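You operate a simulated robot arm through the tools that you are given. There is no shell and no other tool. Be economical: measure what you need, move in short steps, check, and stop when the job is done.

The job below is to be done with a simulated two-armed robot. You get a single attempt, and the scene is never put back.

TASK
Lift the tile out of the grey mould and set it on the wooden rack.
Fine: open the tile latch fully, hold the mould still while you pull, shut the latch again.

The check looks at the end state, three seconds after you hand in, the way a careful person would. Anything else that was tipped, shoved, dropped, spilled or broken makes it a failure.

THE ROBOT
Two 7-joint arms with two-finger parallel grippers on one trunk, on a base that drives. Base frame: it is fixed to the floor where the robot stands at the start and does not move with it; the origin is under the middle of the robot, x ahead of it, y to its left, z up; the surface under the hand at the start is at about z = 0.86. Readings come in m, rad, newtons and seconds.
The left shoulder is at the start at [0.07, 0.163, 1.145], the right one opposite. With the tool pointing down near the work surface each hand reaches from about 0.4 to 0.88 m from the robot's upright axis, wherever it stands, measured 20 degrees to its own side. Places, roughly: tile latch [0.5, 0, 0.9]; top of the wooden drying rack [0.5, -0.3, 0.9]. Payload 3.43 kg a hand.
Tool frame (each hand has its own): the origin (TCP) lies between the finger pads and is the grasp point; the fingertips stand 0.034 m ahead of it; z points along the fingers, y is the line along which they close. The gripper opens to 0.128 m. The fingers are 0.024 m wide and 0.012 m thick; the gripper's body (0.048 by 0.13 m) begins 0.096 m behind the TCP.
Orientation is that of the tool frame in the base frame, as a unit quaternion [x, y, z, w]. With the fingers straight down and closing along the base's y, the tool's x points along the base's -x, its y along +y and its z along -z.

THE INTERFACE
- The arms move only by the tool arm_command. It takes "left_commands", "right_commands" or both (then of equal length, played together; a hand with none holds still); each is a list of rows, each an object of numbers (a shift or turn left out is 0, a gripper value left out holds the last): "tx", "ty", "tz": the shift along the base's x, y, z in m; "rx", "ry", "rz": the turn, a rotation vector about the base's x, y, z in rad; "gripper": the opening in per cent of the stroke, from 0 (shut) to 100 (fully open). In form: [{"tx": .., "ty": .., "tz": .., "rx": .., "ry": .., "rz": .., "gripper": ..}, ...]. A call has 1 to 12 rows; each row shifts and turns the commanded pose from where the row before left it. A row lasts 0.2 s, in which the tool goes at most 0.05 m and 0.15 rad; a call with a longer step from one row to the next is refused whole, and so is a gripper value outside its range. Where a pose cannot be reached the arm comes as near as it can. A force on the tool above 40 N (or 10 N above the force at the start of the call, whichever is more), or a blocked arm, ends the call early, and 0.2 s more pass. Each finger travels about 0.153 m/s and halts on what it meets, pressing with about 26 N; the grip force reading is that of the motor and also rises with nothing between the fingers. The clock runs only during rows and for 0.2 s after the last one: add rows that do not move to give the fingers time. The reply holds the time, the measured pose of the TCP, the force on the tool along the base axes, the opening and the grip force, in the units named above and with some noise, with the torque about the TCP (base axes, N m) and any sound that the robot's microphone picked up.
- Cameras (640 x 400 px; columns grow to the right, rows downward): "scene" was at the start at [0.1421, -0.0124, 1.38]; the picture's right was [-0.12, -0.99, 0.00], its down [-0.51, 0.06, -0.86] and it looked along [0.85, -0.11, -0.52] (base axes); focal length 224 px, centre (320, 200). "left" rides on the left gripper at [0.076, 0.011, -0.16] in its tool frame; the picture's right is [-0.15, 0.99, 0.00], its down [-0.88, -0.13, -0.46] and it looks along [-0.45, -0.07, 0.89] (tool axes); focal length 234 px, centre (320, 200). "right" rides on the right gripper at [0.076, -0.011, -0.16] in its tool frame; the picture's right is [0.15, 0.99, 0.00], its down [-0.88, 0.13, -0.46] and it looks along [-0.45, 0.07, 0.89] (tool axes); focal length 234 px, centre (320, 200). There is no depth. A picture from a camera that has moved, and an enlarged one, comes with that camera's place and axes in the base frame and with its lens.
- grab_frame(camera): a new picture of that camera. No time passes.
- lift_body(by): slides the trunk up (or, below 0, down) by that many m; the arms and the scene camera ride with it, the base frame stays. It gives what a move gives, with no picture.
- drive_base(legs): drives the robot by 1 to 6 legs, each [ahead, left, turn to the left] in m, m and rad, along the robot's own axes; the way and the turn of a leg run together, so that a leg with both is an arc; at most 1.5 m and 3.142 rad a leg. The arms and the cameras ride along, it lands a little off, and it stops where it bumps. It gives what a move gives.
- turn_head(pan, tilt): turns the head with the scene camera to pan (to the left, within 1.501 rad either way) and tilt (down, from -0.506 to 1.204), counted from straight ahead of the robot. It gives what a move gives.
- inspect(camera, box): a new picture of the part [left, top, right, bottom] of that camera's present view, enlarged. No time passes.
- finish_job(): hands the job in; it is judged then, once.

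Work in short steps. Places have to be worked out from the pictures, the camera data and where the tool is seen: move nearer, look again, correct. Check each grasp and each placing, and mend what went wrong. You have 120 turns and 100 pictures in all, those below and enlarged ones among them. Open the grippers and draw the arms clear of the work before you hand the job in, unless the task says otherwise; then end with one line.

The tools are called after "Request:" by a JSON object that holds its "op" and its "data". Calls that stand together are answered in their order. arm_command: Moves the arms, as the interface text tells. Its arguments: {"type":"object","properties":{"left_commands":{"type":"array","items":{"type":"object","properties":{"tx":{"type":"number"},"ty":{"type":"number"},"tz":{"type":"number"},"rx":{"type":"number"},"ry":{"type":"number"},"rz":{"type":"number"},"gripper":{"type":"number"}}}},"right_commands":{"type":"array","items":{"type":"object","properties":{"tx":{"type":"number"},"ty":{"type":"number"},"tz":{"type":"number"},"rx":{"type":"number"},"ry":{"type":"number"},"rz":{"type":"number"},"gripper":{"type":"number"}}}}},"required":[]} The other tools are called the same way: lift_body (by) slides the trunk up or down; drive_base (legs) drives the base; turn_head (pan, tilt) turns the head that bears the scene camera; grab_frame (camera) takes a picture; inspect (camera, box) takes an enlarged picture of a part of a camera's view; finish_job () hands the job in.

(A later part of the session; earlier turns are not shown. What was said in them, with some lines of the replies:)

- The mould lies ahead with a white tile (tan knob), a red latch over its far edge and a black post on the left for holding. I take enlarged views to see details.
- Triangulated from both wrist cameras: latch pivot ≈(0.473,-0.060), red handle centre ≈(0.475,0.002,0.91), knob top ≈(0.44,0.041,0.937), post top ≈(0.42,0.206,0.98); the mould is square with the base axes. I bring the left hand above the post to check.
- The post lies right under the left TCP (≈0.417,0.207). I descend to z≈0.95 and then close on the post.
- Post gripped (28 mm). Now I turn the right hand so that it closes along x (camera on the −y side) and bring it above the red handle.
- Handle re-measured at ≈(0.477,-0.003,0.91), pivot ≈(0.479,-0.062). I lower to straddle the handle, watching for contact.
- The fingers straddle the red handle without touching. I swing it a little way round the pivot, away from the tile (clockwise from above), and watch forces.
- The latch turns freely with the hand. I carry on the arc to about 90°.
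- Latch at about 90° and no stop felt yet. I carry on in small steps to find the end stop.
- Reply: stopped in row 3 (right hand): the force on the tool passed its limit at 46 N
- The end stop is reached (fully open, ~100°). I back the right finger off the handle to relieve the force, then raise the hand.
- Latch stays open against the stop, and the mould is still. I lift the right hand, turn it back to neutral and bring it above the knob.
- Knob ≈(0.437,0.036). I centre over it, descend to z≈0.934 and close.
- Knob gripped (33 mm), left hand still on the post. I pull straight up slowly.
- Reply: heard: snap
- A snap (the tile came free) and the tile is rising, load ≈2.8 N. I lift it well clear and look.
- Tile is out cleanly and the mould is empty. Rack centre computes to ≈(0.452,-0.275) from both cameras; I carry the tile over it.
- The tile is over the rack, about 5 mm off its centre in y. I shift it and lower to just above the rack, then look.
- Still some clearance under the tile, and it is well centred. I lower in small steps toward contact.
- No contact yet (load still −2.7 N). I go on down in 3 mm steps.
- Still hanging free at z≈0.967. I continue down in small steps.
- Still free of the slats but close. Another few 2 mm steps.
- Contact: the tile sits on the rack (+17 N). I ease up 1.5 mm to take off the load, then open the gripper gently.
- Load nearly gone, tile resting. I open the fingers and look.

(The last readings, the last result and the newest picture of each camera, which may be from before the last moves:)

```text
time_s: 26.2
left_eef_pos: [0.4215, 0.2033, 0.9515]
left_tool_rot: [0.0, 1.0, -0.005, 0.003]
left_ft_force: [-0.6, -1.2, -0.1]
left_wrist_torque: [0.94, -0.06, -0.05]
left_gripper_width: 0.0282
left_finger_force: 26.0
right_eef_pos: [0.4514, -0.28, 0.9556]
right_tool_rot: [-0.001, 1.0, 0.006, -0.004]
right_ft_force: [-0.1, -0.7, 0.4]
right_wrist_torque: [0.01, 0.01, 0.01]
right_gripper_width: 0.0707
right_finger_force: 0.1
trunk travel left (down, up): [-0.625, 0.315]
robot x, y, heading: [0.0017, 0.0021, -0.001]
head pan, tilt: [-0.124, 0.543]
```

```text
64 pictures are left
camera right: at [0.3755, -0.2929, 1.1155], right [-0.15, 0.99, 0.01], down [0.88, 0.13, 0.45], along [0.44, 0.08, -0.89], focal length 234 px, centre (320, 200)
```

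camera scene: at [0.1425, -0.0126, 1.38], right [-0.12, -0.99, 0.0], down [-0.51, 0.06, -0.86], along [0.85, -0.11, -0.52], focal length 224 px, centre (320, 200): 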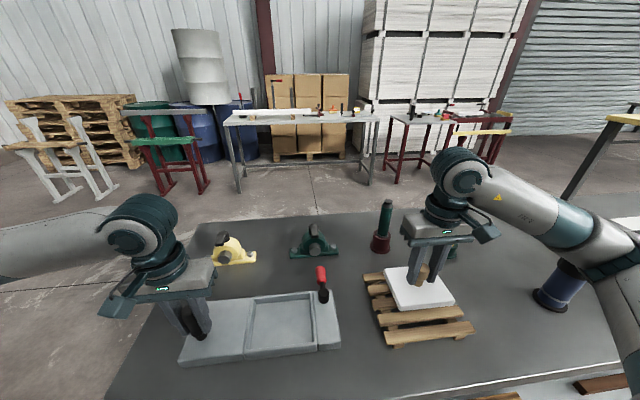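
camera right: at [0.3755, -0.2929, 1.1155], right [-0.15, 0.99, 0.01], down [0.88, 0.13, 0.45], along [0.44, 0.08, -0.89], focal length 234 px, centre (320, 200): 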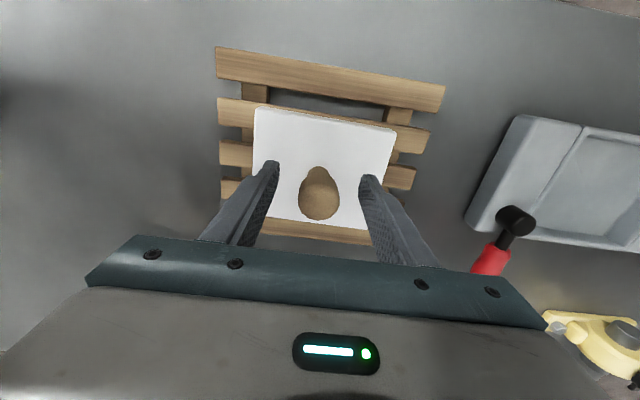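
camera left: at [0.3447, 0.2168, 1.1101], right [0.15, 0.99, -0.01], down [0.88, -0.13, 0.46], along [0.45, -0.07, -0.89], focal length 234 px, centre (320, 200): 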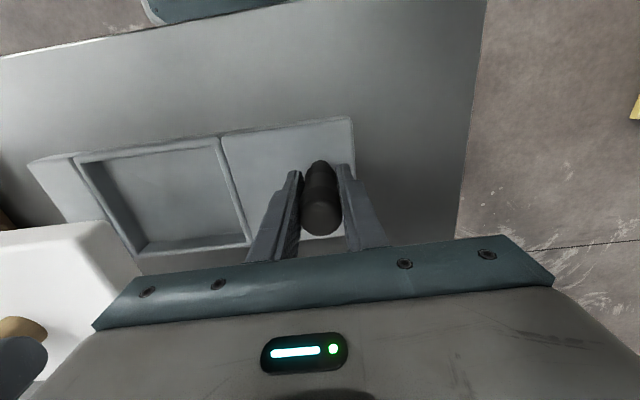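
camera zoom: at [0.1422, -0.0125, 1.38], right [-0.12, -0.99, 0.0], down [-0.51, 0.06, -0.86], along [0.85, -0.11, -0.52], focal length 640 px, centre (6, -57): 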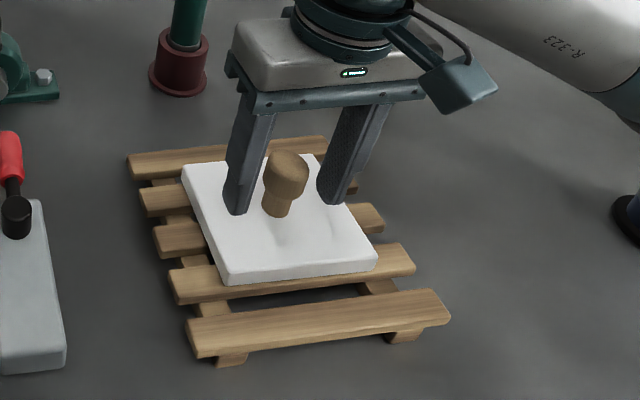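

Tile rests flat on the rack. I raise the right hand straight up and return above the open latch handle, turned as before.

Request:
{"op": "arm_command", "data": {"right_commands": [{"tz": 0.03}, {"tz": 0.035}, {"tz": 0.035}, {"tx": 0.015, "ty": 0.04, "rz": -0.1}, {"tx": 0.016, "ty": 0.043, "rz": -0.1}, {"tx": 0.016, "ty": 0.043, "rz": -0.091}, {"tx": 0.016, "ty": 0.045}, {"tx": 0.017, "ty": 0.0445}, {"gripper": 45}, {}]}}

Request:
{"op": "grab_frame", "data": {"camera": "right"}}

Request:
{"op": "grab_frame", "data": {"camera": "scene"}}

```text
time_s: 28.4
left_eef_pos: [0.422, 0.2025, 0.9504]
left_tool_rot: [0.001, 1.0, -0.004, 0.002]
left_ft_force: [0.2, -2.4, 0.9]
left_wrist_torque: [0.85, -0.08, -0.1]
left_gripper_width: 0.0285
left_finger_force: 26.0
right_eef_pos: [0.5317, -0.0622, 1.0548]
right_tool_rot: [0.144, 0.99, 0.005, -0.003]
right_ft_force: [0.1, -0.6, -0.2]
right_wrist_torque: [0.01, -0.02, -0.02]
right_gripper_width: 0.0575
right_finger_force: 0.0
trunk travel left (down, up): [-0.625, 0.315]
robot x, y, heading: [-0.0036, -0.0009, -0.004]
head pan, tilt: [-0.124, 0.543]
```

```text
63 pictures are left
camera right: at [0.4545, -0.0549, 1.2151], right [0.14, 0.99, 0.01], down [0.88, -0.13, 0.45], along [0.45, -0.05, -0.89], focal length 234 px, centre (320, 200)
```

right: 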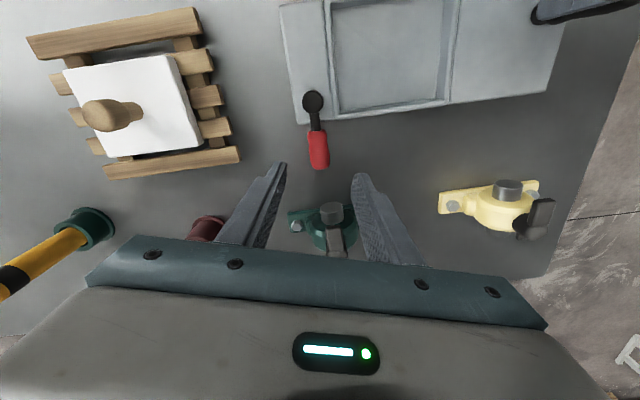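

```text
62 pictures are left
camera scene: at [0.142, -0.0122, 1.38], right [-0.12, -0.99, 0.0], down [-0.51, 0.06, -0.86], along [0.85, -0.11, -0.52], focal length 224 px, centre (320, 200)
```

scene: 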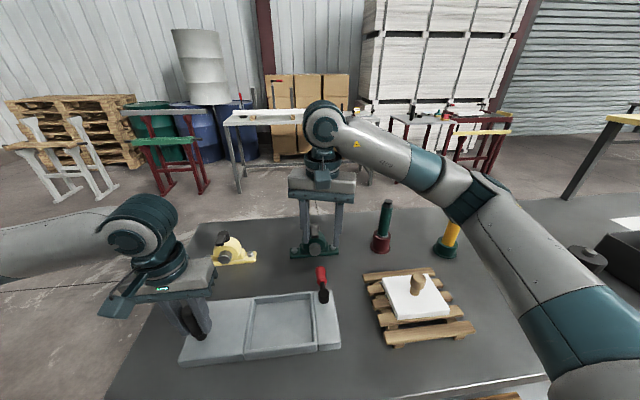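

Handle at ≈(0.537,-0.065). I descend to straddle it and narrow the fingers.

Request:
{"op": "arm_command", "data": {"right_commands": [{"tz": -0.04, "ty": -0.003}, {"tz": -0.04}, {"tz": -0.03}, {"tz": -0.011}, {}, {"gripper": 28}, {"gripper": 28}]}}

Request:
{"op": "grab_frame", "data": {"camera": "right"}}

```text
time_s: 30.0
left_eef_pos: [0.422, 0.2041, 0.9515]
left_tool_rot: [0.0, 1.0, -0.004, 0.001]
left_ft_force: [-0.3, -1.1, 0.0]
left_wrist_torque: [0.72, 0.06, 0.03]
left_gripper_width: 0.0283
left_finger_force: 25.9
right_eef_pos: [0.5318, -0.066, 0.935]
right_tool_rot: [0.145, 0.989, 0.007, -0.003]
right_ft_force: [-1.6, 1.5, -0.7]
right_wrist_torque: [0.05, 0.05, 0.02]
right_gripper_width: 0.0365
right_finger_force: 0.4
trunk travel left (down, up): [-0.625, 0.315]
robot x, y, heading: [0.0019, 0.001, -0.003]
head pan, tilt: [-0.124, 0.543]
```

```text
61 pictures are left
camera right: at [0.455, -0.0579, 1.0949], right [0.14, 0.99, 0.01], down [0.88, -0.13, 0.45], along [0.45, -0.05, -0.89], focal length 234 px, centre (320, 200)
```

right: 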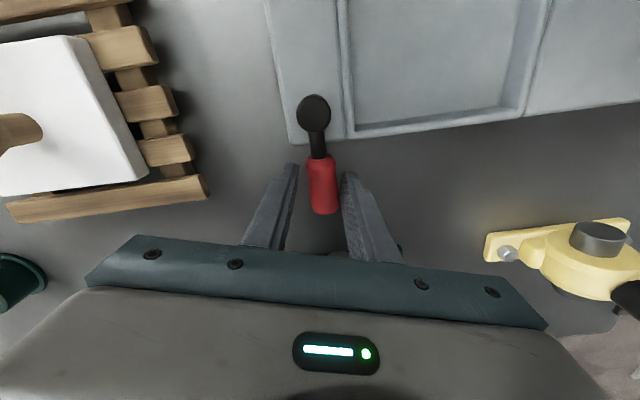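

Straddled. I swing it back counter-clockwise, first half of the arc.

Request:
{"op": "arm_command", "data": {"right_commands": [{"tx": 0.0, "ty": 0.0089, "rz": 0.149}, {"tx": -0.0013, "ty": 0.0089, "rz": 0.149}, {"tx": -0.0026, "ty": 0.0086, "rz": 0.149}, {"tx": -0.0039, "ty": 0.0081, "rz": 0.149}, {"tx": -0.005, "ty": 0.0075, "rz": 0.149}, {"tx": -0.0061, "ty": 0.0066, "rz": 0.149}, {"tx": -0.007, "ty": 0.0056, "rz": 0.149}, {}]}}

Request:
{"op": "grab_frame", "data": {"camera": "right"}}

```text
time_s: 31.8
left_eef_pos: [0.4216, 0.2046, 0.95]
left_tool_rot: [0.0, 1.0, -0.003, 0.002]
left_ft_force: [0.7, 1.5, 0.2]
left_wrist_torque: [1.01, -0.02, -0.01]
left_gripper_width: 0.0282
left_finger_force: 25.9
right_eef_pos: [0.5043, -0.013, 0.9353]
right_tool_rot: [-0.368, 0.93, 0.004, -0.005]
right_ft_force: [0.8, 1.4, -0.6]
right_wrist_torque: [-0.01, -0.01, -0.01]
right_gripper_width: 0.0359
right_finger_force: 0.0
trunk travel left (down, up): [-0.625, 0.315]
robot x, y, heading: [-0.0018, 0.003, -0.001]
head pan, tilt: [-0.124, 0.543]
```

```text
60 pictures are left
camera right: at [0.4587, -0.0734, 1.0948], right [-0.79, 0.62, 0.01], down [0.56, 0.7, 0.45], along [0.27, 0.36, -0.89], focal length 234 px, centre (320, 200)
```

right: 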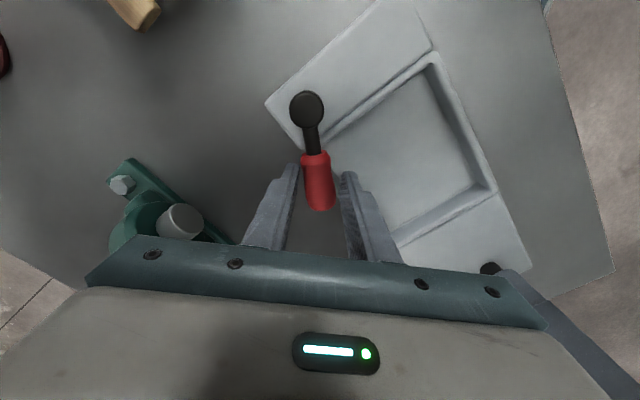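

Following well (handle ≈30° from shut). I continue toward the shut position.

Request:
{"op": "arm_command", "data": {"right_commands": [{"tx": -0.0078, "ty": 0.0035, "rz": 0.149}, {"tx": -0.008, "ty": 0.0025, "rz": 0.149}, {"tx": -0.0075, "ty": 0.001, "rz": 0.149}, {"tx": -0.006, "ty": 0.0, "rz": 0.149}, {"rz": 0.149}, {}]}}

Request:
{"op": "grab_frame", "data": {"camera": "right"}}

Request:
{"op": "inspect", "data": {"camera": "scene", "box": [220, 230, 380, 370]}}

```text
time_s: 33.2
left_eef_pos: [0.4216, 0.2038, 0.9496]
left_tool_rot: [0.0, 1.0, -0.004, 0.001]
left_ft_force: [0.5, -0.5, -1.0]
left_wrist_torque: [0.96, 0.01, 0.01]
left_gripper_width: 0.0284
left_finger_force: 25.9
right_eef_pos: [0.4754, -0.0062, 0.9351]
right_tool_rot: [-0.682, 0.731, 0.002, -0.007]
right_ft_force: [0.3, 0.6, 0.0]
right_wrist_torque: [0.0, -0.01, -0.01]
right_gripper_width: 0.0357
right_finger_force: 0.0
trunk travel left (down, up): [-0.625, 0.315]
robot x, y, heading: [0.0016, 0.0018, -0.001]
head pan, tilt: [-0.124, 0.543]
```

```text
59 pictures are left
camera right: at [0.4823, -0.0817, 1.0947], right [-1.0, -0.08, 0.01], down [-0.06, 0.89, 0.45], along [-0.05, 0.45, -0.89], focal length 234 px, centre (320, 200)
```

right: 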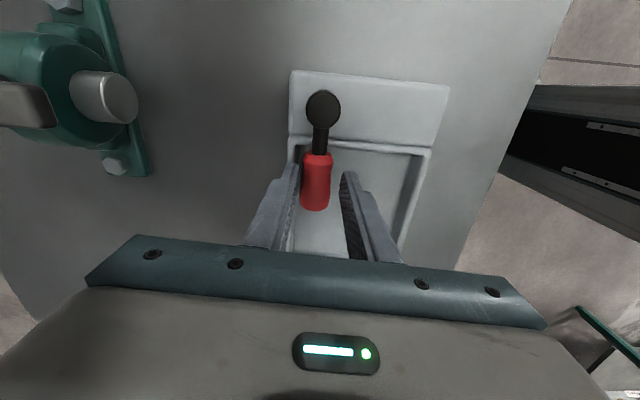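

```text
2.86 times, centred on (300, 300) of scene
camera zoom: at [0.1422, -0.0124, 1.38], right [-0.12, -0.99, 0.0], down [-0.51, 0.06, -0.86], along [0.85, -0.11, -0.52], focal length 640 px, centre (377, -86)
```

zoom: 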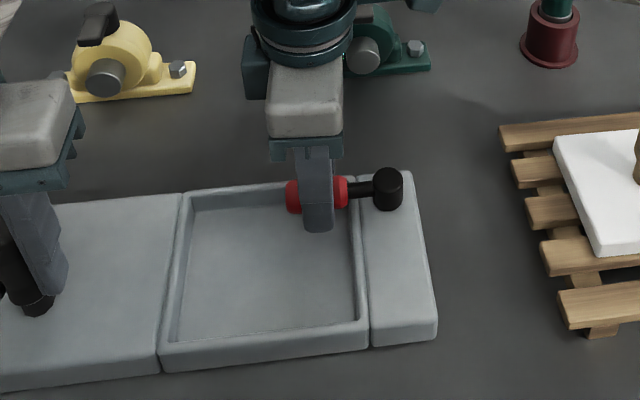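

Nearly shut, matching the starting picture. I nudge on in 2 mm steps to feel for the closed stop.

Request:
{"op": "arm_command", "data": {"right_commands": [{"tx": -0.002, "rz": 0.04}, {"tx": -0.002}, {}]}}

Request:
{"op": "grab_frame", "data": {"camera": "right"}}

```text
time_s: 34.0
left_eef_pos: [0.4208, 0.2046, 0.9512]
left_tool_rot: [0.0, 1.0, -0.004, 0.002]
left_ft_force: [-0.1, 1.8, -0.3]
left_wrist_torque: [1.15, -0.23, -0.31]
left_gripper_width: 0.0282
left_finger_force: 25.8
right_eef_pos: [0.4716, -0.0064, 0.9351]
right_tool_rot: [-0.696, 0.718, 0.002, -0.007]
right_ft_force: [2.8, -1.3, -0.1]
right_wrist_torque: [-0.02, -0.06, -0.04]
right_gripper_width: 0.037
right_finger_force: 0.9
trunk travel left (down, up): [-0.625, 0.315]
robot x, y, heading: [-0.0003, 0.001, -0.002]
head pan, tilt: [-0.124, 0.543]
```

```text
57 pictures are left
camera right: at [0.4815, -0.0812, 1.0944], right [-0.99, -0.12, 0.01], down [-0.1, 0.89, 0.45], along [-0.06, 0.45, -0.89], focal length 234 px, centre (320, 200)
```

right: 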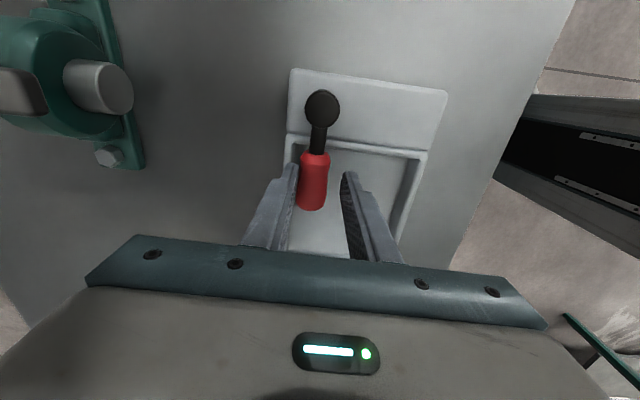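

A light resisting force appears (2.8 N). One more small nudge to confirm the stop.

Request:
{"op": "arm_command", "data": {"right_commands": [{"tx": -0.002}, {}]}}

```text
time_s: 34.6
left_eef_pos: [0.4224, 0.2046, 0.949]
left_tool_rot: [0.0, 1.0, -0.004, 0.001]
left_ft_force: [-3.1, 4.5, 0.2]
left_wrist_torque: [1.19, -0.21, -0.3]
left_gripper_width: 0.0286
left_finger_force: 27.0
right_eef_pos: [0.4699, -0.0061, 0.9347]
right_tool_rot: [-0.695, 0.719, 0.002, -0.008]
right_ft_force: [2.8, -1.5, 0.3]
right_wrist_torque: [-0.03, -0.07, 0.02]
right_gripper_width: 0.0375
right_finger_force: 1.3
trunk travel left (down, up): [-0.625, 0.315]
robot x, y, heading: [-0.0007, 0.0026, 0.004]
head pan, tilt: [-0.124, 0.543]
```

Force persists and the fingers are being spread; one more nudge to be sure it is the stop.

Request:
{"op": "arm_command", "data": {"right_commands": [{"tx": -0.0025}, {}]}}

Request:
{"op": "inspect", "data": {"camera": "right", "box": [240, 60, 460, 260]}}

```text
time_s: 35.2
left_eef_pos: [0.4218, 0.2041, 0.95]
left_tool_rot: [0.0, 1.0, -0.004, 0.002]
left_ft_force: [-2.9, 4.2, 1.5]
left_wrist_torque: [1.2, -0.19, -0.25]
left_gripper_width: 0.0282
left_finger_force: 25.6
right_eef_pos: [0.4667, -0.005, 0.9349]
right_tool_rot: [-0.696, 0.718, 0.001, -0.006]
right_ft_force: [3.1, -2.4, -0.4]
right_wrist_torque: [-0.08, -0.07, -0.15]
right_gripper_width: 0.0376
right_finger_force: 1.6
trunk travel left (down, up): [-0.625, 0.315]
robot x, y, heading: [0.0039, -0.0017, -0.002]
head pan, tilt: [-0.124, 0.543]
```

```text
2.00 times, centred on (350, 160) of right
camera zoom: at [0.4765, -0.0811, 1.0944], right [-0.99, -0.12, 0.01], down [-0.1, 0.89, 0.45], along [-0.06, 0.45, -0.89], focal length 468 px, centre (260, 280)
```

zoom: 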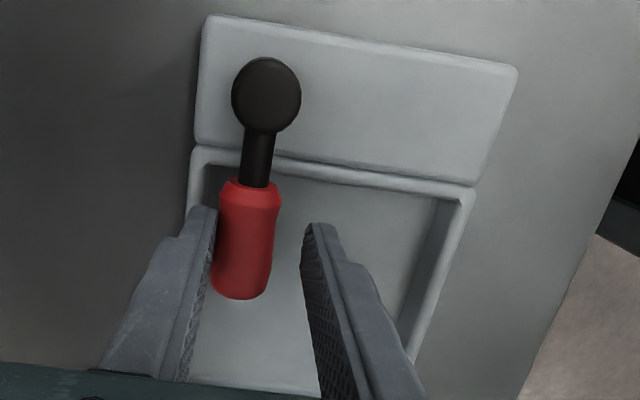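

The handle is at ≈0° to the mould's long edge, as at the start, and the force now passes through to the left hand, so it's on its stop. I back the finger off, raise the hand and check from the left camera.

Request:
{"op": "arm_command", "data": {"right_commands": [{"tx": 0.005, "gripper": 40}, {"gripper": 45}, {"tz": 0.03}, {"tz": 0.04}, {"tz": 0.04}, {"ty": -0.04}, {"ty": -0.045}, {"ty": -0.045}, {}]}}

Request:
{"op": "grab_frame", "data": {"camera": "left"}}

Request:
{"op": "inspect", "data": {"camera": "scene", "box": [160, 260, 360, 385]}}

Request:
{"op": "grab_frame", "data": {"camera": "right"}}

```text
time_s: 37.2
left_eef_pos: [0.4213, 0.2048, 0.9491]
left_tool_rot: [0.001, 1.0, -0.004, 0.002]
left_ft_force: [1.2, -0.7, 0.0]
left_wrist_torque: [0.79, -0.16, -0.09]
left_gripper_width: 0.0284
left_finger_force: 25.5
right_eef_pos: [0.4564, -0.1272, 1.0459]
right_tool_rot: [-0.695, 0.719, 0.001, -0.006]
right_ft_force: [-0.3, 0.5, -0.2]
right_wrist_torque: [-0.02, 0.0, 0.02]
right_gripper_width: 0.0575
right_finger_force: 0.0
right hand out of reach, approached as far as the arm can: row 8
trunk travel left (down, up): [-0.625, 0.315]
robot x, y, heading: [-0.0022, -0.0002, -0.0]
head pan, tilt: [-0.124, 0.543]
```

```text
55 pictures are left
camera left: at [0.3447, 0.2174, 1.1101], right [0.15, 0.99, -0.01], down [0.88, -0.13, 0.46], along [0.45, -0.08, -0.89], focal length 234 px, centre (320, 200)
```

left: 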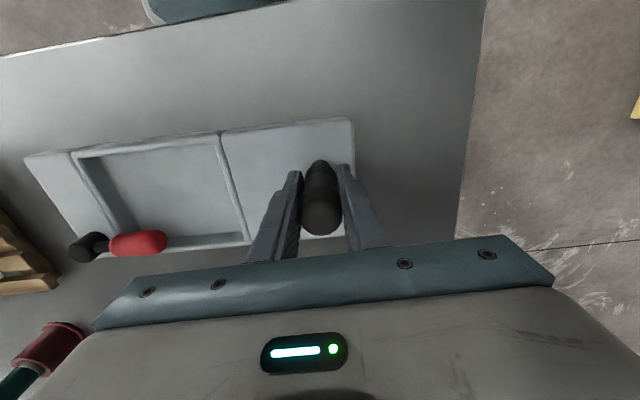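

```text
3.20 times, centred on (260, 322) of scene
camera zoom: at [0.1422, -0.0117, 1.38], right [-0.12, -0.99, 0.0], down [-0.51, 0.06, -0.86], along [0.85, -0.11, -0.52], focal length 717 px, centre (512, -192)
```

zoom: 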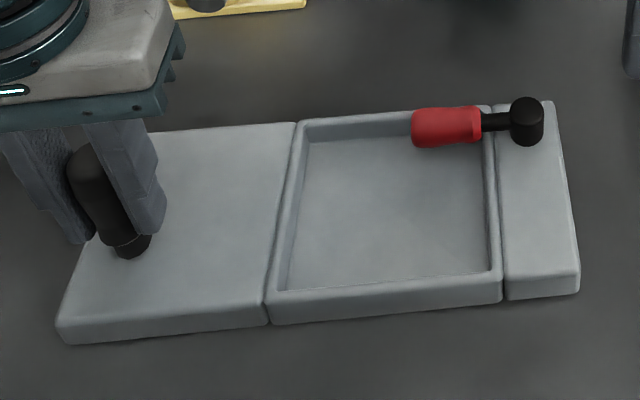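

```text
53 pictures are left
camera right: at [0.4657, -0.2027, 1.205], right [-0.99, -0.11, 0.01], down [-0.1, 0.89, 0.45], along [-0.06, 0.45, -0.89], focal length 234 px, centre (320, 200)
```

right: 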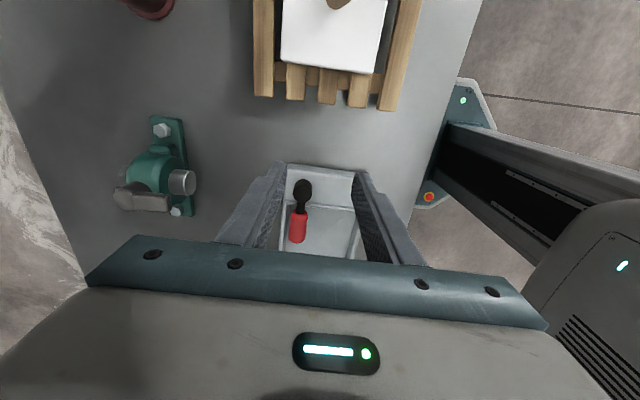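

Tile and latch look right, but comparing with the earlier pictures, my last nudges turned the mould slightly (right end ≈9 mm toward the robot). With the left hand as pivot on the post, I'll straddle the latch pivot and push that end gently back; first move above it.

Request:
{"op": "arm_command", "data": {"right_commands": [{"tx": 0.006, "ty": 0.03}, {"tx": 0.006, "ty": 0.032}, {"tz": -0.03}, {}]}}

Request:
{"op": "grab_frame", "data": {"camera": "right"}}

Request:
{"op": "inspect", "data": {"camera": "left", "box": [0, 90, 400, 290]}}

```text
time_s: 38.2
left_eef_pos: [0.4225, 0.2026, 0.9499]
left_tool_rot: [0.0, 1.0, -0.004, 0.001]
left_ft_force: [0.5, -0.2, 0.5]
left_wrist_torque: [0.82, 0.01, -0.08]
left_gripper_width: 0.0283
left_finger_force: 25.7
right_eef_pos: [0.4702, -0.064, 1.0145]
right_tool_rot: [-0.695, 0.719, 0.001, -0.006]
right_ft_force: [-0.6, -0.3, 0.3]
right_wrist_torque: [0.01, 0.0, -0.03]
right_gripper_width: 0.0579
right_finger_force: 0.2
trunk travel left (down, up): [-0.625, 0.315]
robot x, y, heading: [-0.0004, 0.0036, 0.001]
head pan, tilt: [-0.124, 0.543]
```

```text
52 pictures are left
camera right: at [0.4788, -0.1406, 1.1745], right [-0.99, -0.11, 0.01], down [-0.1, 0.89, 0.45], along [-0.06, 0.45, -0.89], focal length 234 px, centre (320, 200)
```

right: 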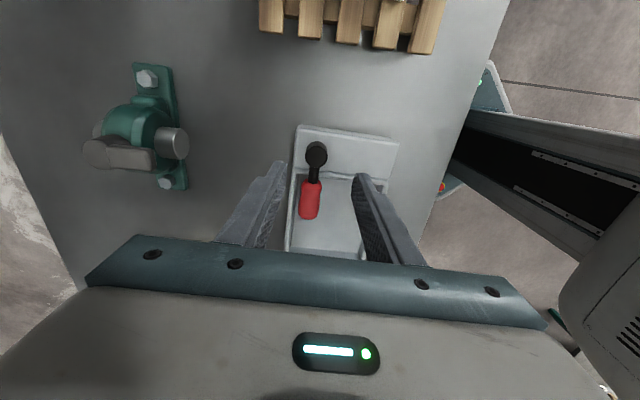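

```text
1.60 times, centred on (200, 190) of left
camera zoom: at [0.3447, 0.217, 1.1102], right [0.15, 0.99, -0.01], down [0.88, -0.13, 0.46], along [0.45, -0.07, -0.89], focal length 375 px, centre (512, 216)
```

zoom: 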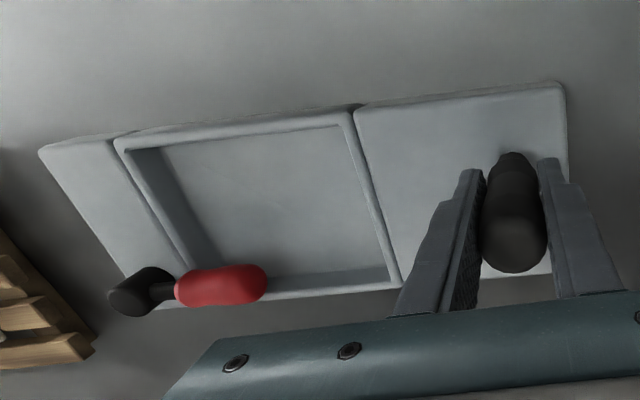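

Pivot ≈(0.471,-0.066), right under the tool. I descend to straddle it and narrow the fingers.

Request:
{"op": "arm_command", "data": {"right_commands": [{"tz": -0.04}, {"tz": -0.025}, {"tz": -0.015}, {}, {"gripper": 28}, {"gripper": 28}]}}

Request:
{"op": "grab_frame", "data": {"camera": "right"}}

```text
time_s: 39.6
left_eef_pos: [0.4215, 0.2038, 0.9496]
left_tool_rot: [0.0, 1.0, -0.004, 0.001]
left_ft_force: [-1.3, 0.5, 0.2]
left_wrist_torque: [0.9, 0.08, 0.03]
left_gripper_width: 0.0284
left_finger_force: 26.0
right_eef_pos: [0.4688, -0.0646, 0.9426]
right_tool_rot: [-0.694, 0.72, 0.003, -0.007]
right_ft_force: [0.4, 0.3, 0.1]
right_wrist_torque: [-0.03, -0.04, -0.03]
right_gripper_width: 0.036
right_finger_force: 0.1
right hand out of reach, approached as far as the arm can: row 3
trunk travel left (down, up): [-0.625, 0.315]
robot x, y, heading: [0.0005, -0.0019, 0.001]
head pan, tilt: [-0.124, 0.543]
```

```text
50 pictures are left
camera right: at [0.4774, -0.1418, 1.1018], right [-0.99, -0.11, 0.01], down [-0.09, 0.89, 0.45], along [-0.06, 0.45, -0.89], focal length 234 px, centre (320, 200)
```

right: 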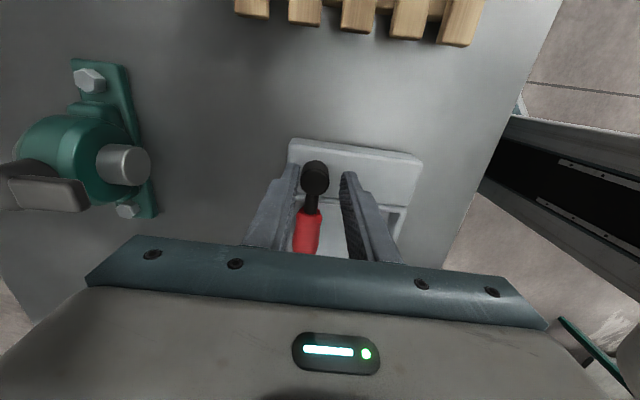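

Head lies between the fingertips with ≈1 cm slack on the near side. I push +x in small steps and check with the left camera.

Request:
{"op": "arm_command", "data": {"right_commands": [{"tx": 0.006}, {"tx": 0.004}, {"tx": 0.003}, {"tx": 0.003}, {}]}}

Request:
{"op": "inspect", "data": {"camera": "left", "box": [0, 90, 400, 290]}}

Request:
{"op": "grab_frame", "data": {"camera": "right"}}

```text
time_s: 40.8
left_eef_pos: [0.4215, 0.2033, 0.9508]
left_tool_rot: [0.0, 1.0, -0.005, 0.001]
left_ft_force: [-1.5, -0.6, 0.2]
left_wrist_torque: [0.89, 0.04, 0.02]
left_gripper_width: 0.0283
left_finger_force: 26.3
right_eef_pos: [0.4686, -0.0648, 0.9426]
right_tool_rot: [-0.693, 0.72, 0.002, -0.007]
right_ft_force: [-0.9, 0.5, 0.5]
right_wrist_torque: [0.01, -0.02, 0.01]
right_gripper_width: 0.0355
right_finger_force: 0.1
right hand out of reach, approached as far as the arm can: row 1, 2, 3, 4
trunk travel left (down, up): [-0.625, 0.315]
robot x, y, heading: [-0.0003, -0.0003, 0.002]
head pan, tilt: [-0.124, 0.543]
```

```text
1.60 times, centred on (200, 190) of left
camera zoom: at [0.3446, 0.2168, 1.1102], right [0.15, 0.99, -0.01], down [0.88, -0.13, 0.46], along [0.45, -0.07, -0.89], focal length 375 px, centre (512, 216)
```

zoom: 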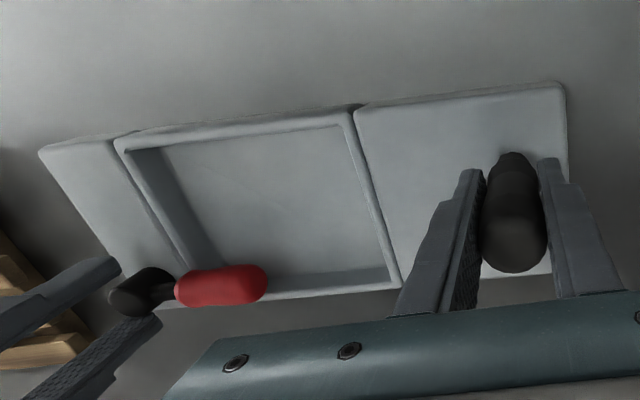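

```text
48 pictures are left
camera right: at [0.4774, -0.1418, 1.1018], right [-0.99, -0.11, 0.01], down [-0.09, 0.89, 0.45], along [-0.06, 0.45, -0.89], focal length 234 px, centre (320, 200)
```

right: 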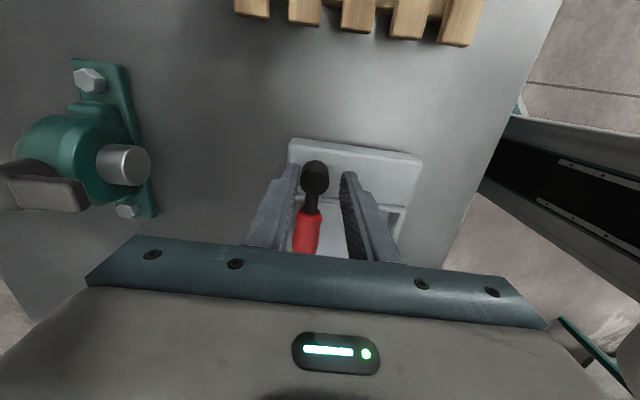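

That yaw is at the arm's limit here; nothing moved. I raise the hand, turn it back to neutral with fingers shut and come down on the near side of the pivot to push from there.

Request:
{"op": "arm_command", "data": {"right_commands": [{"gripper": 45}, {"tz": 0.04}, {"tz": 0.04}, {"rz": -0.14, "gripper": 0}, {"rz": -0.14}, {"rz": -0.14}, {"rz": -0.14}, {"rz": -0.14}, {"rz": -0.14}, {"rz": -0.14}, {"rz": -0.14}, {}]}}

```text
time_s: 43.4
left_eef_pos: [0.4224, 0.2032, 0.9496]
left_tool_rot: [0.0, 1.0, -0.004, 0.001]
left_ft_force: [0.4, 0.1, 0.0]
left_wrist_torque: [0.93, -0.03, 0.03]
left_gripper_width: 0.0285
left_finger_force: 26.2
right_eef_pos: [0.4689, -0.0663, 1.0212]
right_tool_rot: [-0.208, 0.978, 0.005, -0.004]
right_ft_force: [0.0, 0.6, -0.4]
right_wrist_torque: [0.01, 0.02, -0.04]
right_gripper_width: 0.0002
right_finger_force: 26.1
trunk travel left (down, up): [-0.625, 0.315]
robot x, y, heading: [-0.0015, -0.0019, -0.002]
head pan, tilt: [-0.124, 0.543]
```

Yaw 0.42 rad left to undo. I finish the turn, move to x≈0.430 and descend beside the pivot.

Request:
{"op": "arm_command", "data": {"right_commands": [{"rz": -0.14, "tx": -0.013}, {"rz": -0.14, "tx": -0.013}, {"rz": -0.14, "tx": -0.013}, {"tz": -0.04}, {"tz": -0.03}, {"tz": -0.015}, {}]}}

Request:
{"op": "grab_frame", "data": {"camera": "right"}}

Request:
{"op": "inspect", "data": {"camera": "left", "box": [0, 90, 400, 290]}}

```text
time_s: 45.0
left_eef_pos: [0.4224, 0.203, 0.9509]
left_tool_rot: [0.0, 1.0, -0.005, 0.003]
left_ft_force: [-0.2, 0.2, 0.4]
left_wrist_torque: [0.93, 0.07, 0.03]
left_gripper_width: 0.0281
left_finger_force: 26.5
right_eef_pos: [0.4304, -0.0664, 0.9372]
right_tool_rot: [0.0, 1.0, 0.006, -0.003]
right_ft_force: [0.1, 0.6, 0.4]
right_wrist_torque: [0.01, -0.03, -0.02]
right_gripper_width: 0.0001
right_finger_force: 25.2
trunk travel left (down, up): [-0.625, 0.315]
robot x, y, heading: [0.0032, 0.0058, 0.002]
head pan, tilt: [-0.124, 0.543]
```

```text
47 pictures are left
camera right: at [0.3533, -0.0807, 1.0969], right [-0.15, 0.99, 0.01], down [0.88, 0.12, 0.45], along [0.45, 0.08, -0.89], focal length 234 px, centre (320, 200)
```

right: 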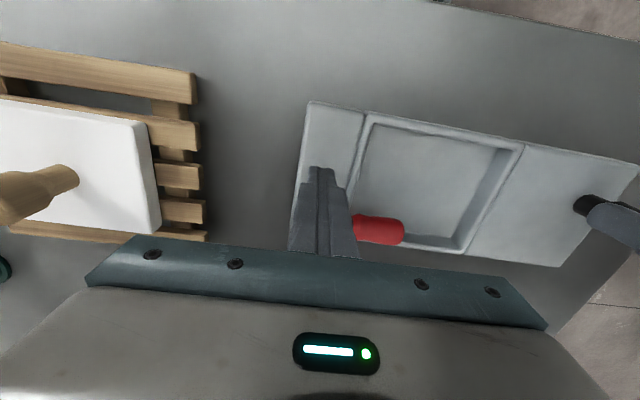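

```text
1.60 times, centred on (200, 190) of left
camera zoom: at [0.3447, 0.2167, 1.1102], right [0.15, 0.99, -0.01], down [0.88, -0.13, 0.46], along [0.45, -0.07, -0.89], focal length 375 px, centre (512, 216)
```

zoom: 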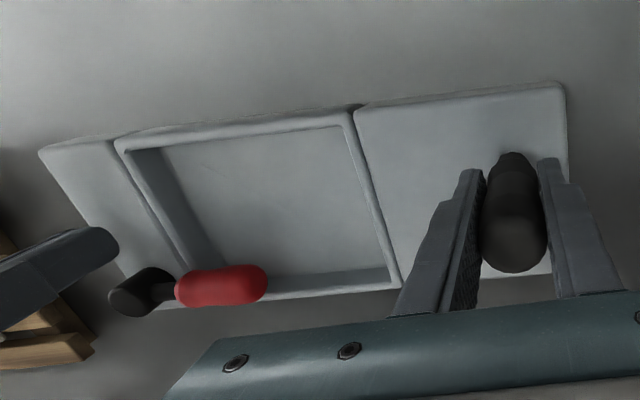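

The shut fingers stand just on the near side of the pivot. I push +x in small steps.

Request:
{"op": "arm_command", "data": {"right_commands": [{"tx": 0.006}, {"tx": 0.005}, {"tx": 0.004}, {"tx": 0.003}, {"tx": 0.003}, {}]}}

Request:
{"op": "inspect", "data": {"camera": "left", "box": [0, 90, 400, 290]}}

```text
time_s: 46.4
left_eef_pos: [0.4209, 0.2031, 0.9497]
left_tool_rot: [0.0, 1.0, -0.004, 0.002]
left_ft_force: [-0.9, -1.6, -0.9]
left_wrist_torque: [0.9, -0.01, 0.05]
left_gripper_width: 0.0284
left_finger_force: 26.5
right_eef_pos: [0.4505, -0.0669, 0.9368]
right_tool_rot: [0.0, 1.0, 0.005, -0.003]
right_ft_force: [0.1, -0.7, 0.9]
right_wrist_torque: [-0.01, 0.01, 0.02]
right_gripper_width: 0.0001
right_finger_force: 25.9
trunk travel left (down, up): [-0.625, 0.315]
robot x, y, heading: [0.003, -0.0014, -0.003]
head pan, tilt: [-0.124, 0.543]
```

```text
1.60 times, centred on (200, 190) of left
camera zoom: at [0.3447, 0.2167, 1.1102], right [0.15, 0.99, -0.01], down [0.88, -0.13, 0.46], along [0.45, -0.07, -0.89], focal length 375 px, centre (512, 216)
```

zoom: 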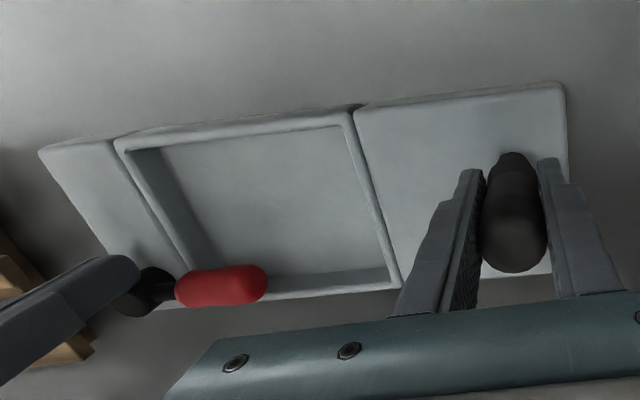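

Just about in contact, mould not yet moved. The near-right corner should return from about (40,148) to (46,159) in this view; I push further.

Request:
{"op": "arm_command", "data": {"right_commands": [{"tx": 0.003}, {"tx": 0.002}, {"tx": 0.002}, {}]}}

Request:
{"op": "inspect", "data": {"camera": "left", "box": [0, 90, 400, 290]}}

```text
time_s: 47.4
left_eef_pos: [0.4218, 0.2033, 0.9504]
left_tool_rot: [0.001, 1.0, -0.004, 0.001]
left_ft_force: [2.1, 1.8, 0.2]
left_wrist_torque: [1.01, 0.28, 0.28]
left_gripper_width: 0.0283
left_finger_force: 25.6
right_eef_pos: [0.4579, -0.0655, 0.9372]
right_tool_rot: [-0.001, 1.0, 0.005, -0.004]
right_ft_force: [-2.0, 0.0, 0.0]
right_wrist_torque: [0.02, 0.04, 0.0]
right_gripper_width: 0.0001
right_finger_force: 25.9
trunk travel left (down, up): [-0.625, 0.315]
robot x, y, heading: [0.0002, -0.0015, 0.0]
head pan, tilt: [-0.124, 0.543]
```

```text
1.60 times, centred on (200, 190) of left
camera zoom: at [0.3449, 0.217, 1.1102], right [0.15, 0.99, -0.01], down [0.88, -0.13, 0.46], along [0.45, -0.07, -0.89], focal length 375 px, centre (512, 216)
```

zoom: 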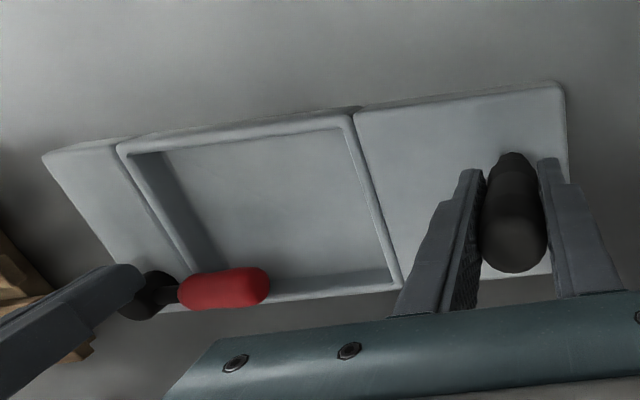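

The mould turns back gently (2 N): the corner is now at (43,153). A bit more.

Request:
{"op": "arm_command", "data": {"right_commands": [{"tx": 0.002}, {"tx": 0.0025}, {}]}}

Request:
{"op": "inspect", "data": {"camera": "left", "box": [0, 90, 400, 290]}}

Request:
{"op": "grab_frame", "data": {"camera": "left"}}

```text
time_s: 48.2
left_eef_pos: [0.4218, 0.2029, 0.9505]
left_tool_rot: [0.0, 1.0, -0.005, 0.001]
left_ft_force: [2.8, 2.0, 3.3]
left_wrist_torque: [1.11, 0.24, 0.2]
left_gripper_width: 0.0282
left_finger_force: 26.2
right_eef_pos: [0.462, -0.065, 0.9373]
right_tool_rot: [0.0, 1.0, 0.005, -0.003]
right_ft_force: [-0.5, -0.7, -0.8]
right_wrist_torque: [0.01, 0.07, -0.02]
right_gripper_width: 0.0
right_finger_force: 26.3
trunk travel left (down, up): [-0.625, 0.315]
robot x, y, heading: [0.0036, 0.0018, 0.001]
head pan, tilt: [-0.124, 0.543]
```

```text
1.60 times, centred on (200, 190) of left
camera zoom: at [0.3449, 0.217, 1.1102], right [0.15, 0.99, -0.01], down [0.88, -0.13, 0.46], along [0.45, -0.07, -0.89], focal length 375 px, centre (512, 216)
```

zoom: 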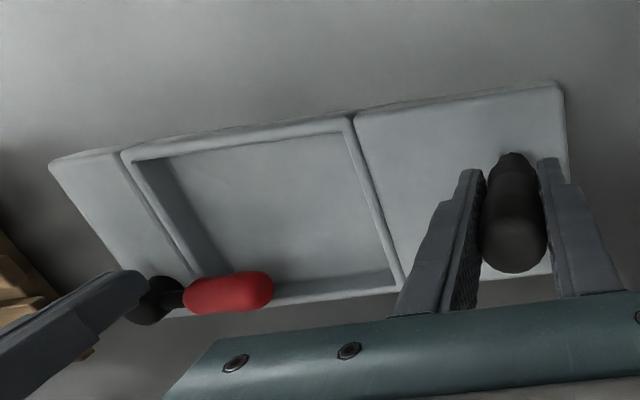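

```text
42 pictures are left
camera left: at [0.3449, 0.217, 1.1102], right [0.15, 0.99, -0.01], down [0.88, -0.13, 0.46], along [0.45, -0.07, -0.89], focal length 234 px, centre (320, 200)
```

left: 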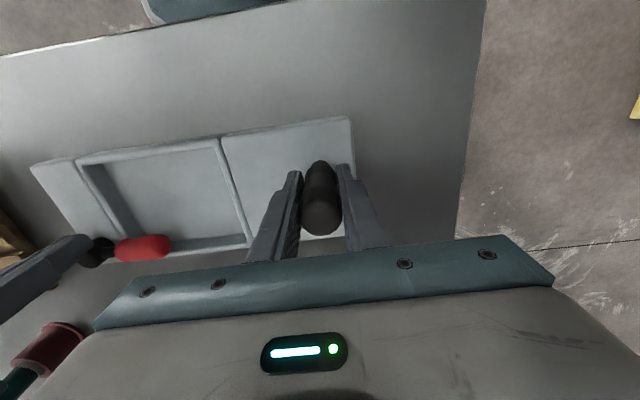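

The mould is back in line with its starting picture and the latch is parallel to its edge. I withdraw the right hand (back, then up and aside), and ease the left hand 2.5 mm back to its original y before releasing.

Request:
{"op": "arm_command", "data": {"right_commands": [{"tx": -0.01}, {"tx": -0.01}, {"tz": 0.04}, {"tz": 0.04}, {"tz": 0.04}, {"ty": -0.03, "tz": 0.03}, {"ty": -0.03, "tz": 0.03}, {}], "left_commands": [{}, {}, {"ty": 0.0015}, {"ty": 0.001}, {}, {}, {}, {}]}}

Request:
{"op": "inspect", "data": {"camera": "scene", "box": [160, 260, 360, 385]}}

```text
time_s: 50.0
left_eef_pos: [0.4212, 0.2064, 0.95]
left_tool_rot: [0.0, 1.0, -0.004, 0.002]
left_ft_force: [-1.1, -1.3, 3.2]
left_wrist_torque: [0.92, 0.41, 0.08]
left_gripper_width: 0.0284
left_finger_force: 25.7
right_eef_pos: [0.4406, -0.1251, 1.1179]
right_tool_rot: [0.001, 1.0, 0.007, -0.004]
right_ft_force: [-0.7, 0.2, -0.3]
right_wrist_torque: [0.0, 0.02, -0.02]
right_gripper_width: 0.0
right_finger_force: 26.5
trunk travel left (down, up): [-0.625, 0.315]
robot x, y, heading: [0.0005, 0.0029, -0.005]
head pan, tilt: [-0.124, 0.543]
```

```text
3.20 times, centred on (260, 322) of scene
camera zoom: at [0.1417, -0.0126, 1.3801], right [-0.12, -0.99, 0.0], down [-0.51, 0.06, -0.86], along [0.85, -0.11, -0.52], focal length 717 px, centre (512, -192)
```

zoom: 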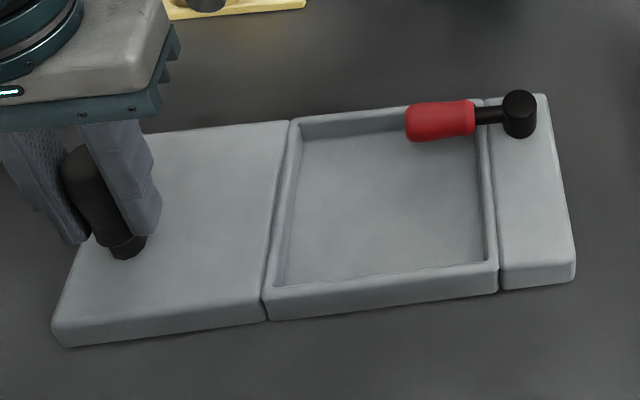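

The view matches the start within a pixel or two, latch shut. Now I open the left gripper and raise it straight off the post, and open the right gripper.

Request:
{"op": "arm_command", "data": {"left_commands": [{"gripper": 30}, {"gripper": 45}, {"gripper": 60}, {}, {"tz": 0.03}, {"tz": 0.045}, {"tz": 0.045}, {"tz": 0.045}, {"tz": 0.045}, {}], "right_commands": [{"tz": 0.03}, {"tz": 0.03, "gripper": 50}, {"gripper": 100}, {}, {}, {}, {}, {}, {}, {}]}}

Request:
{"op": "grab_frame", "data": {"camera": "scene"}}

Request:
{"op": "inspect", "data": {"camera": "scene", "box": [160, 260, 360, 385]}}

Request:
{"op": "inspect", "data": {"camera": "scene", "box": [350, 220, 510, 360]}}

Request:
{"op": "grab_frame", "data": {"camera": "left"}}

```text
time_s: 52.2
left_eef_pos: [0.4233, 0.2073, 1.1593]
left_tool_rot: [0.0, 1.0, -0.004, 0.002]
left_ft_force: [0.1, 0.2, -0.3]
left_wrist_torque: [-0.01, 0.0, 0.01]
left_gripper_width: 0.0768
left_finger_force: 0.1
right_eef_pos: [0.4416, -0.1257, 1.1786]
right_tool_rot: [0.0, 1.0, 0.005, -0.004]
right_ft_force: [-0.2, 0.0, 0.2]
right_wrist_torque: [-0.01, 0.04, 0.02]
right_gripper_width: 0.128
right_finger_force: 0.0
trunk travel left (down, up): [-0.625, 0.315]
robot x, y, heading: [-0.0005, 0.0024, 0.003]
head pan, tilt: [-0.124, 0.543]
```

```text
40 pictures are left
camera scene: at [0.1426, -0.0119, 1.3799], right [-0.12, -0.99, 0.0], down [-0.51, 0.06, -0.86], along [0.85, -0.11, -0.52], focal length 224 px, centre (320, 200)
```

scene: 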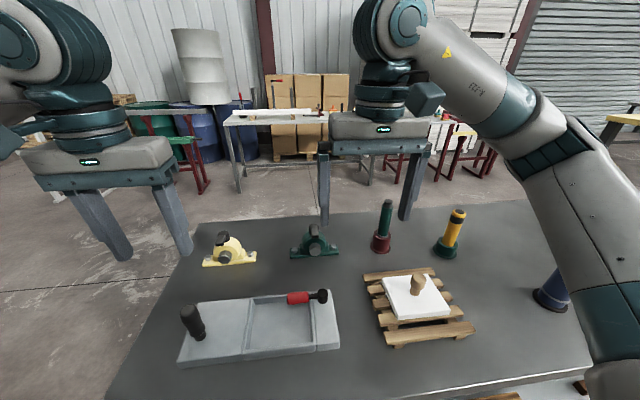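

```text
3.20 times, centred on (260, 322) of scene
camera zoom: at [0.1426, -0.0119, 1.3799], right [-0.12, -0.99, 0.0], down [-0.51, 0.06, -0.86], along [0.85, -0.11, -0.52], focal length 717 px, centre (512, -192)
```

zoom: 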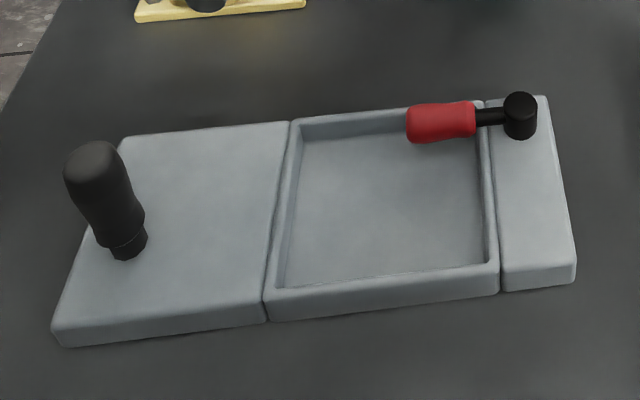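

```text
2.86 times, centred on (430, 290) of scene
camera zoom: at [0.1426, -0.0119, 1.3799], right [-0.12, -0.99, 0.0], down [-0.51, 0.06, -0.86], along [0.85, -0.11, -0.52], focal length 640 px, centre (6, -57)
```

zoom: 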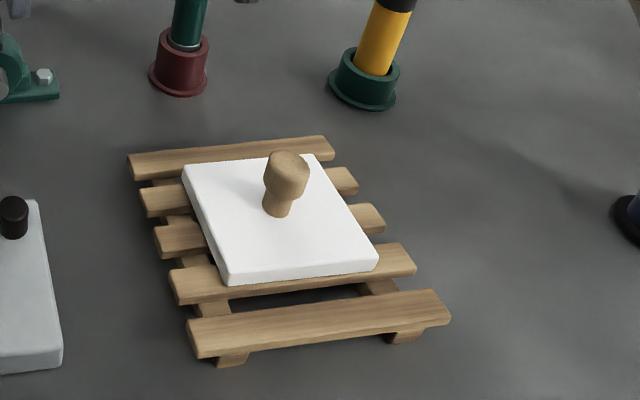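

```text
37 pictures are left
camera left: at [0.3454, 0.2202, 1.3193], right [0.15, 0.99, -0.01], down [0.88, -0.13, 0.46], along [0.45, -0.07, -0.89], focal length 234 px, centre (320, 200)
```

left: 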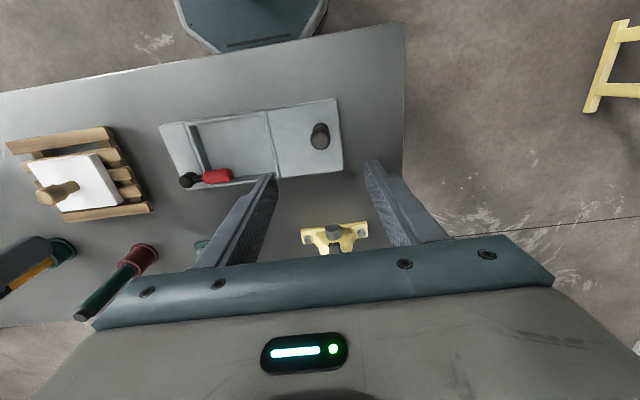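

The tile is flat on the rack, the latch is shut as at the start, the mould is back in place, and both arms are clear with the grippers open. I hand the job in.

Request:
{"op": "finish_job", "data": {}}

```text
The job is handed in.
```

The tile is on the wooden rack and the latch is shut. The left hand held the mould still during the pull; closing the latch turned it about 9 mm at one end, so I pushed it back to its starting place, and nothing else was moved.
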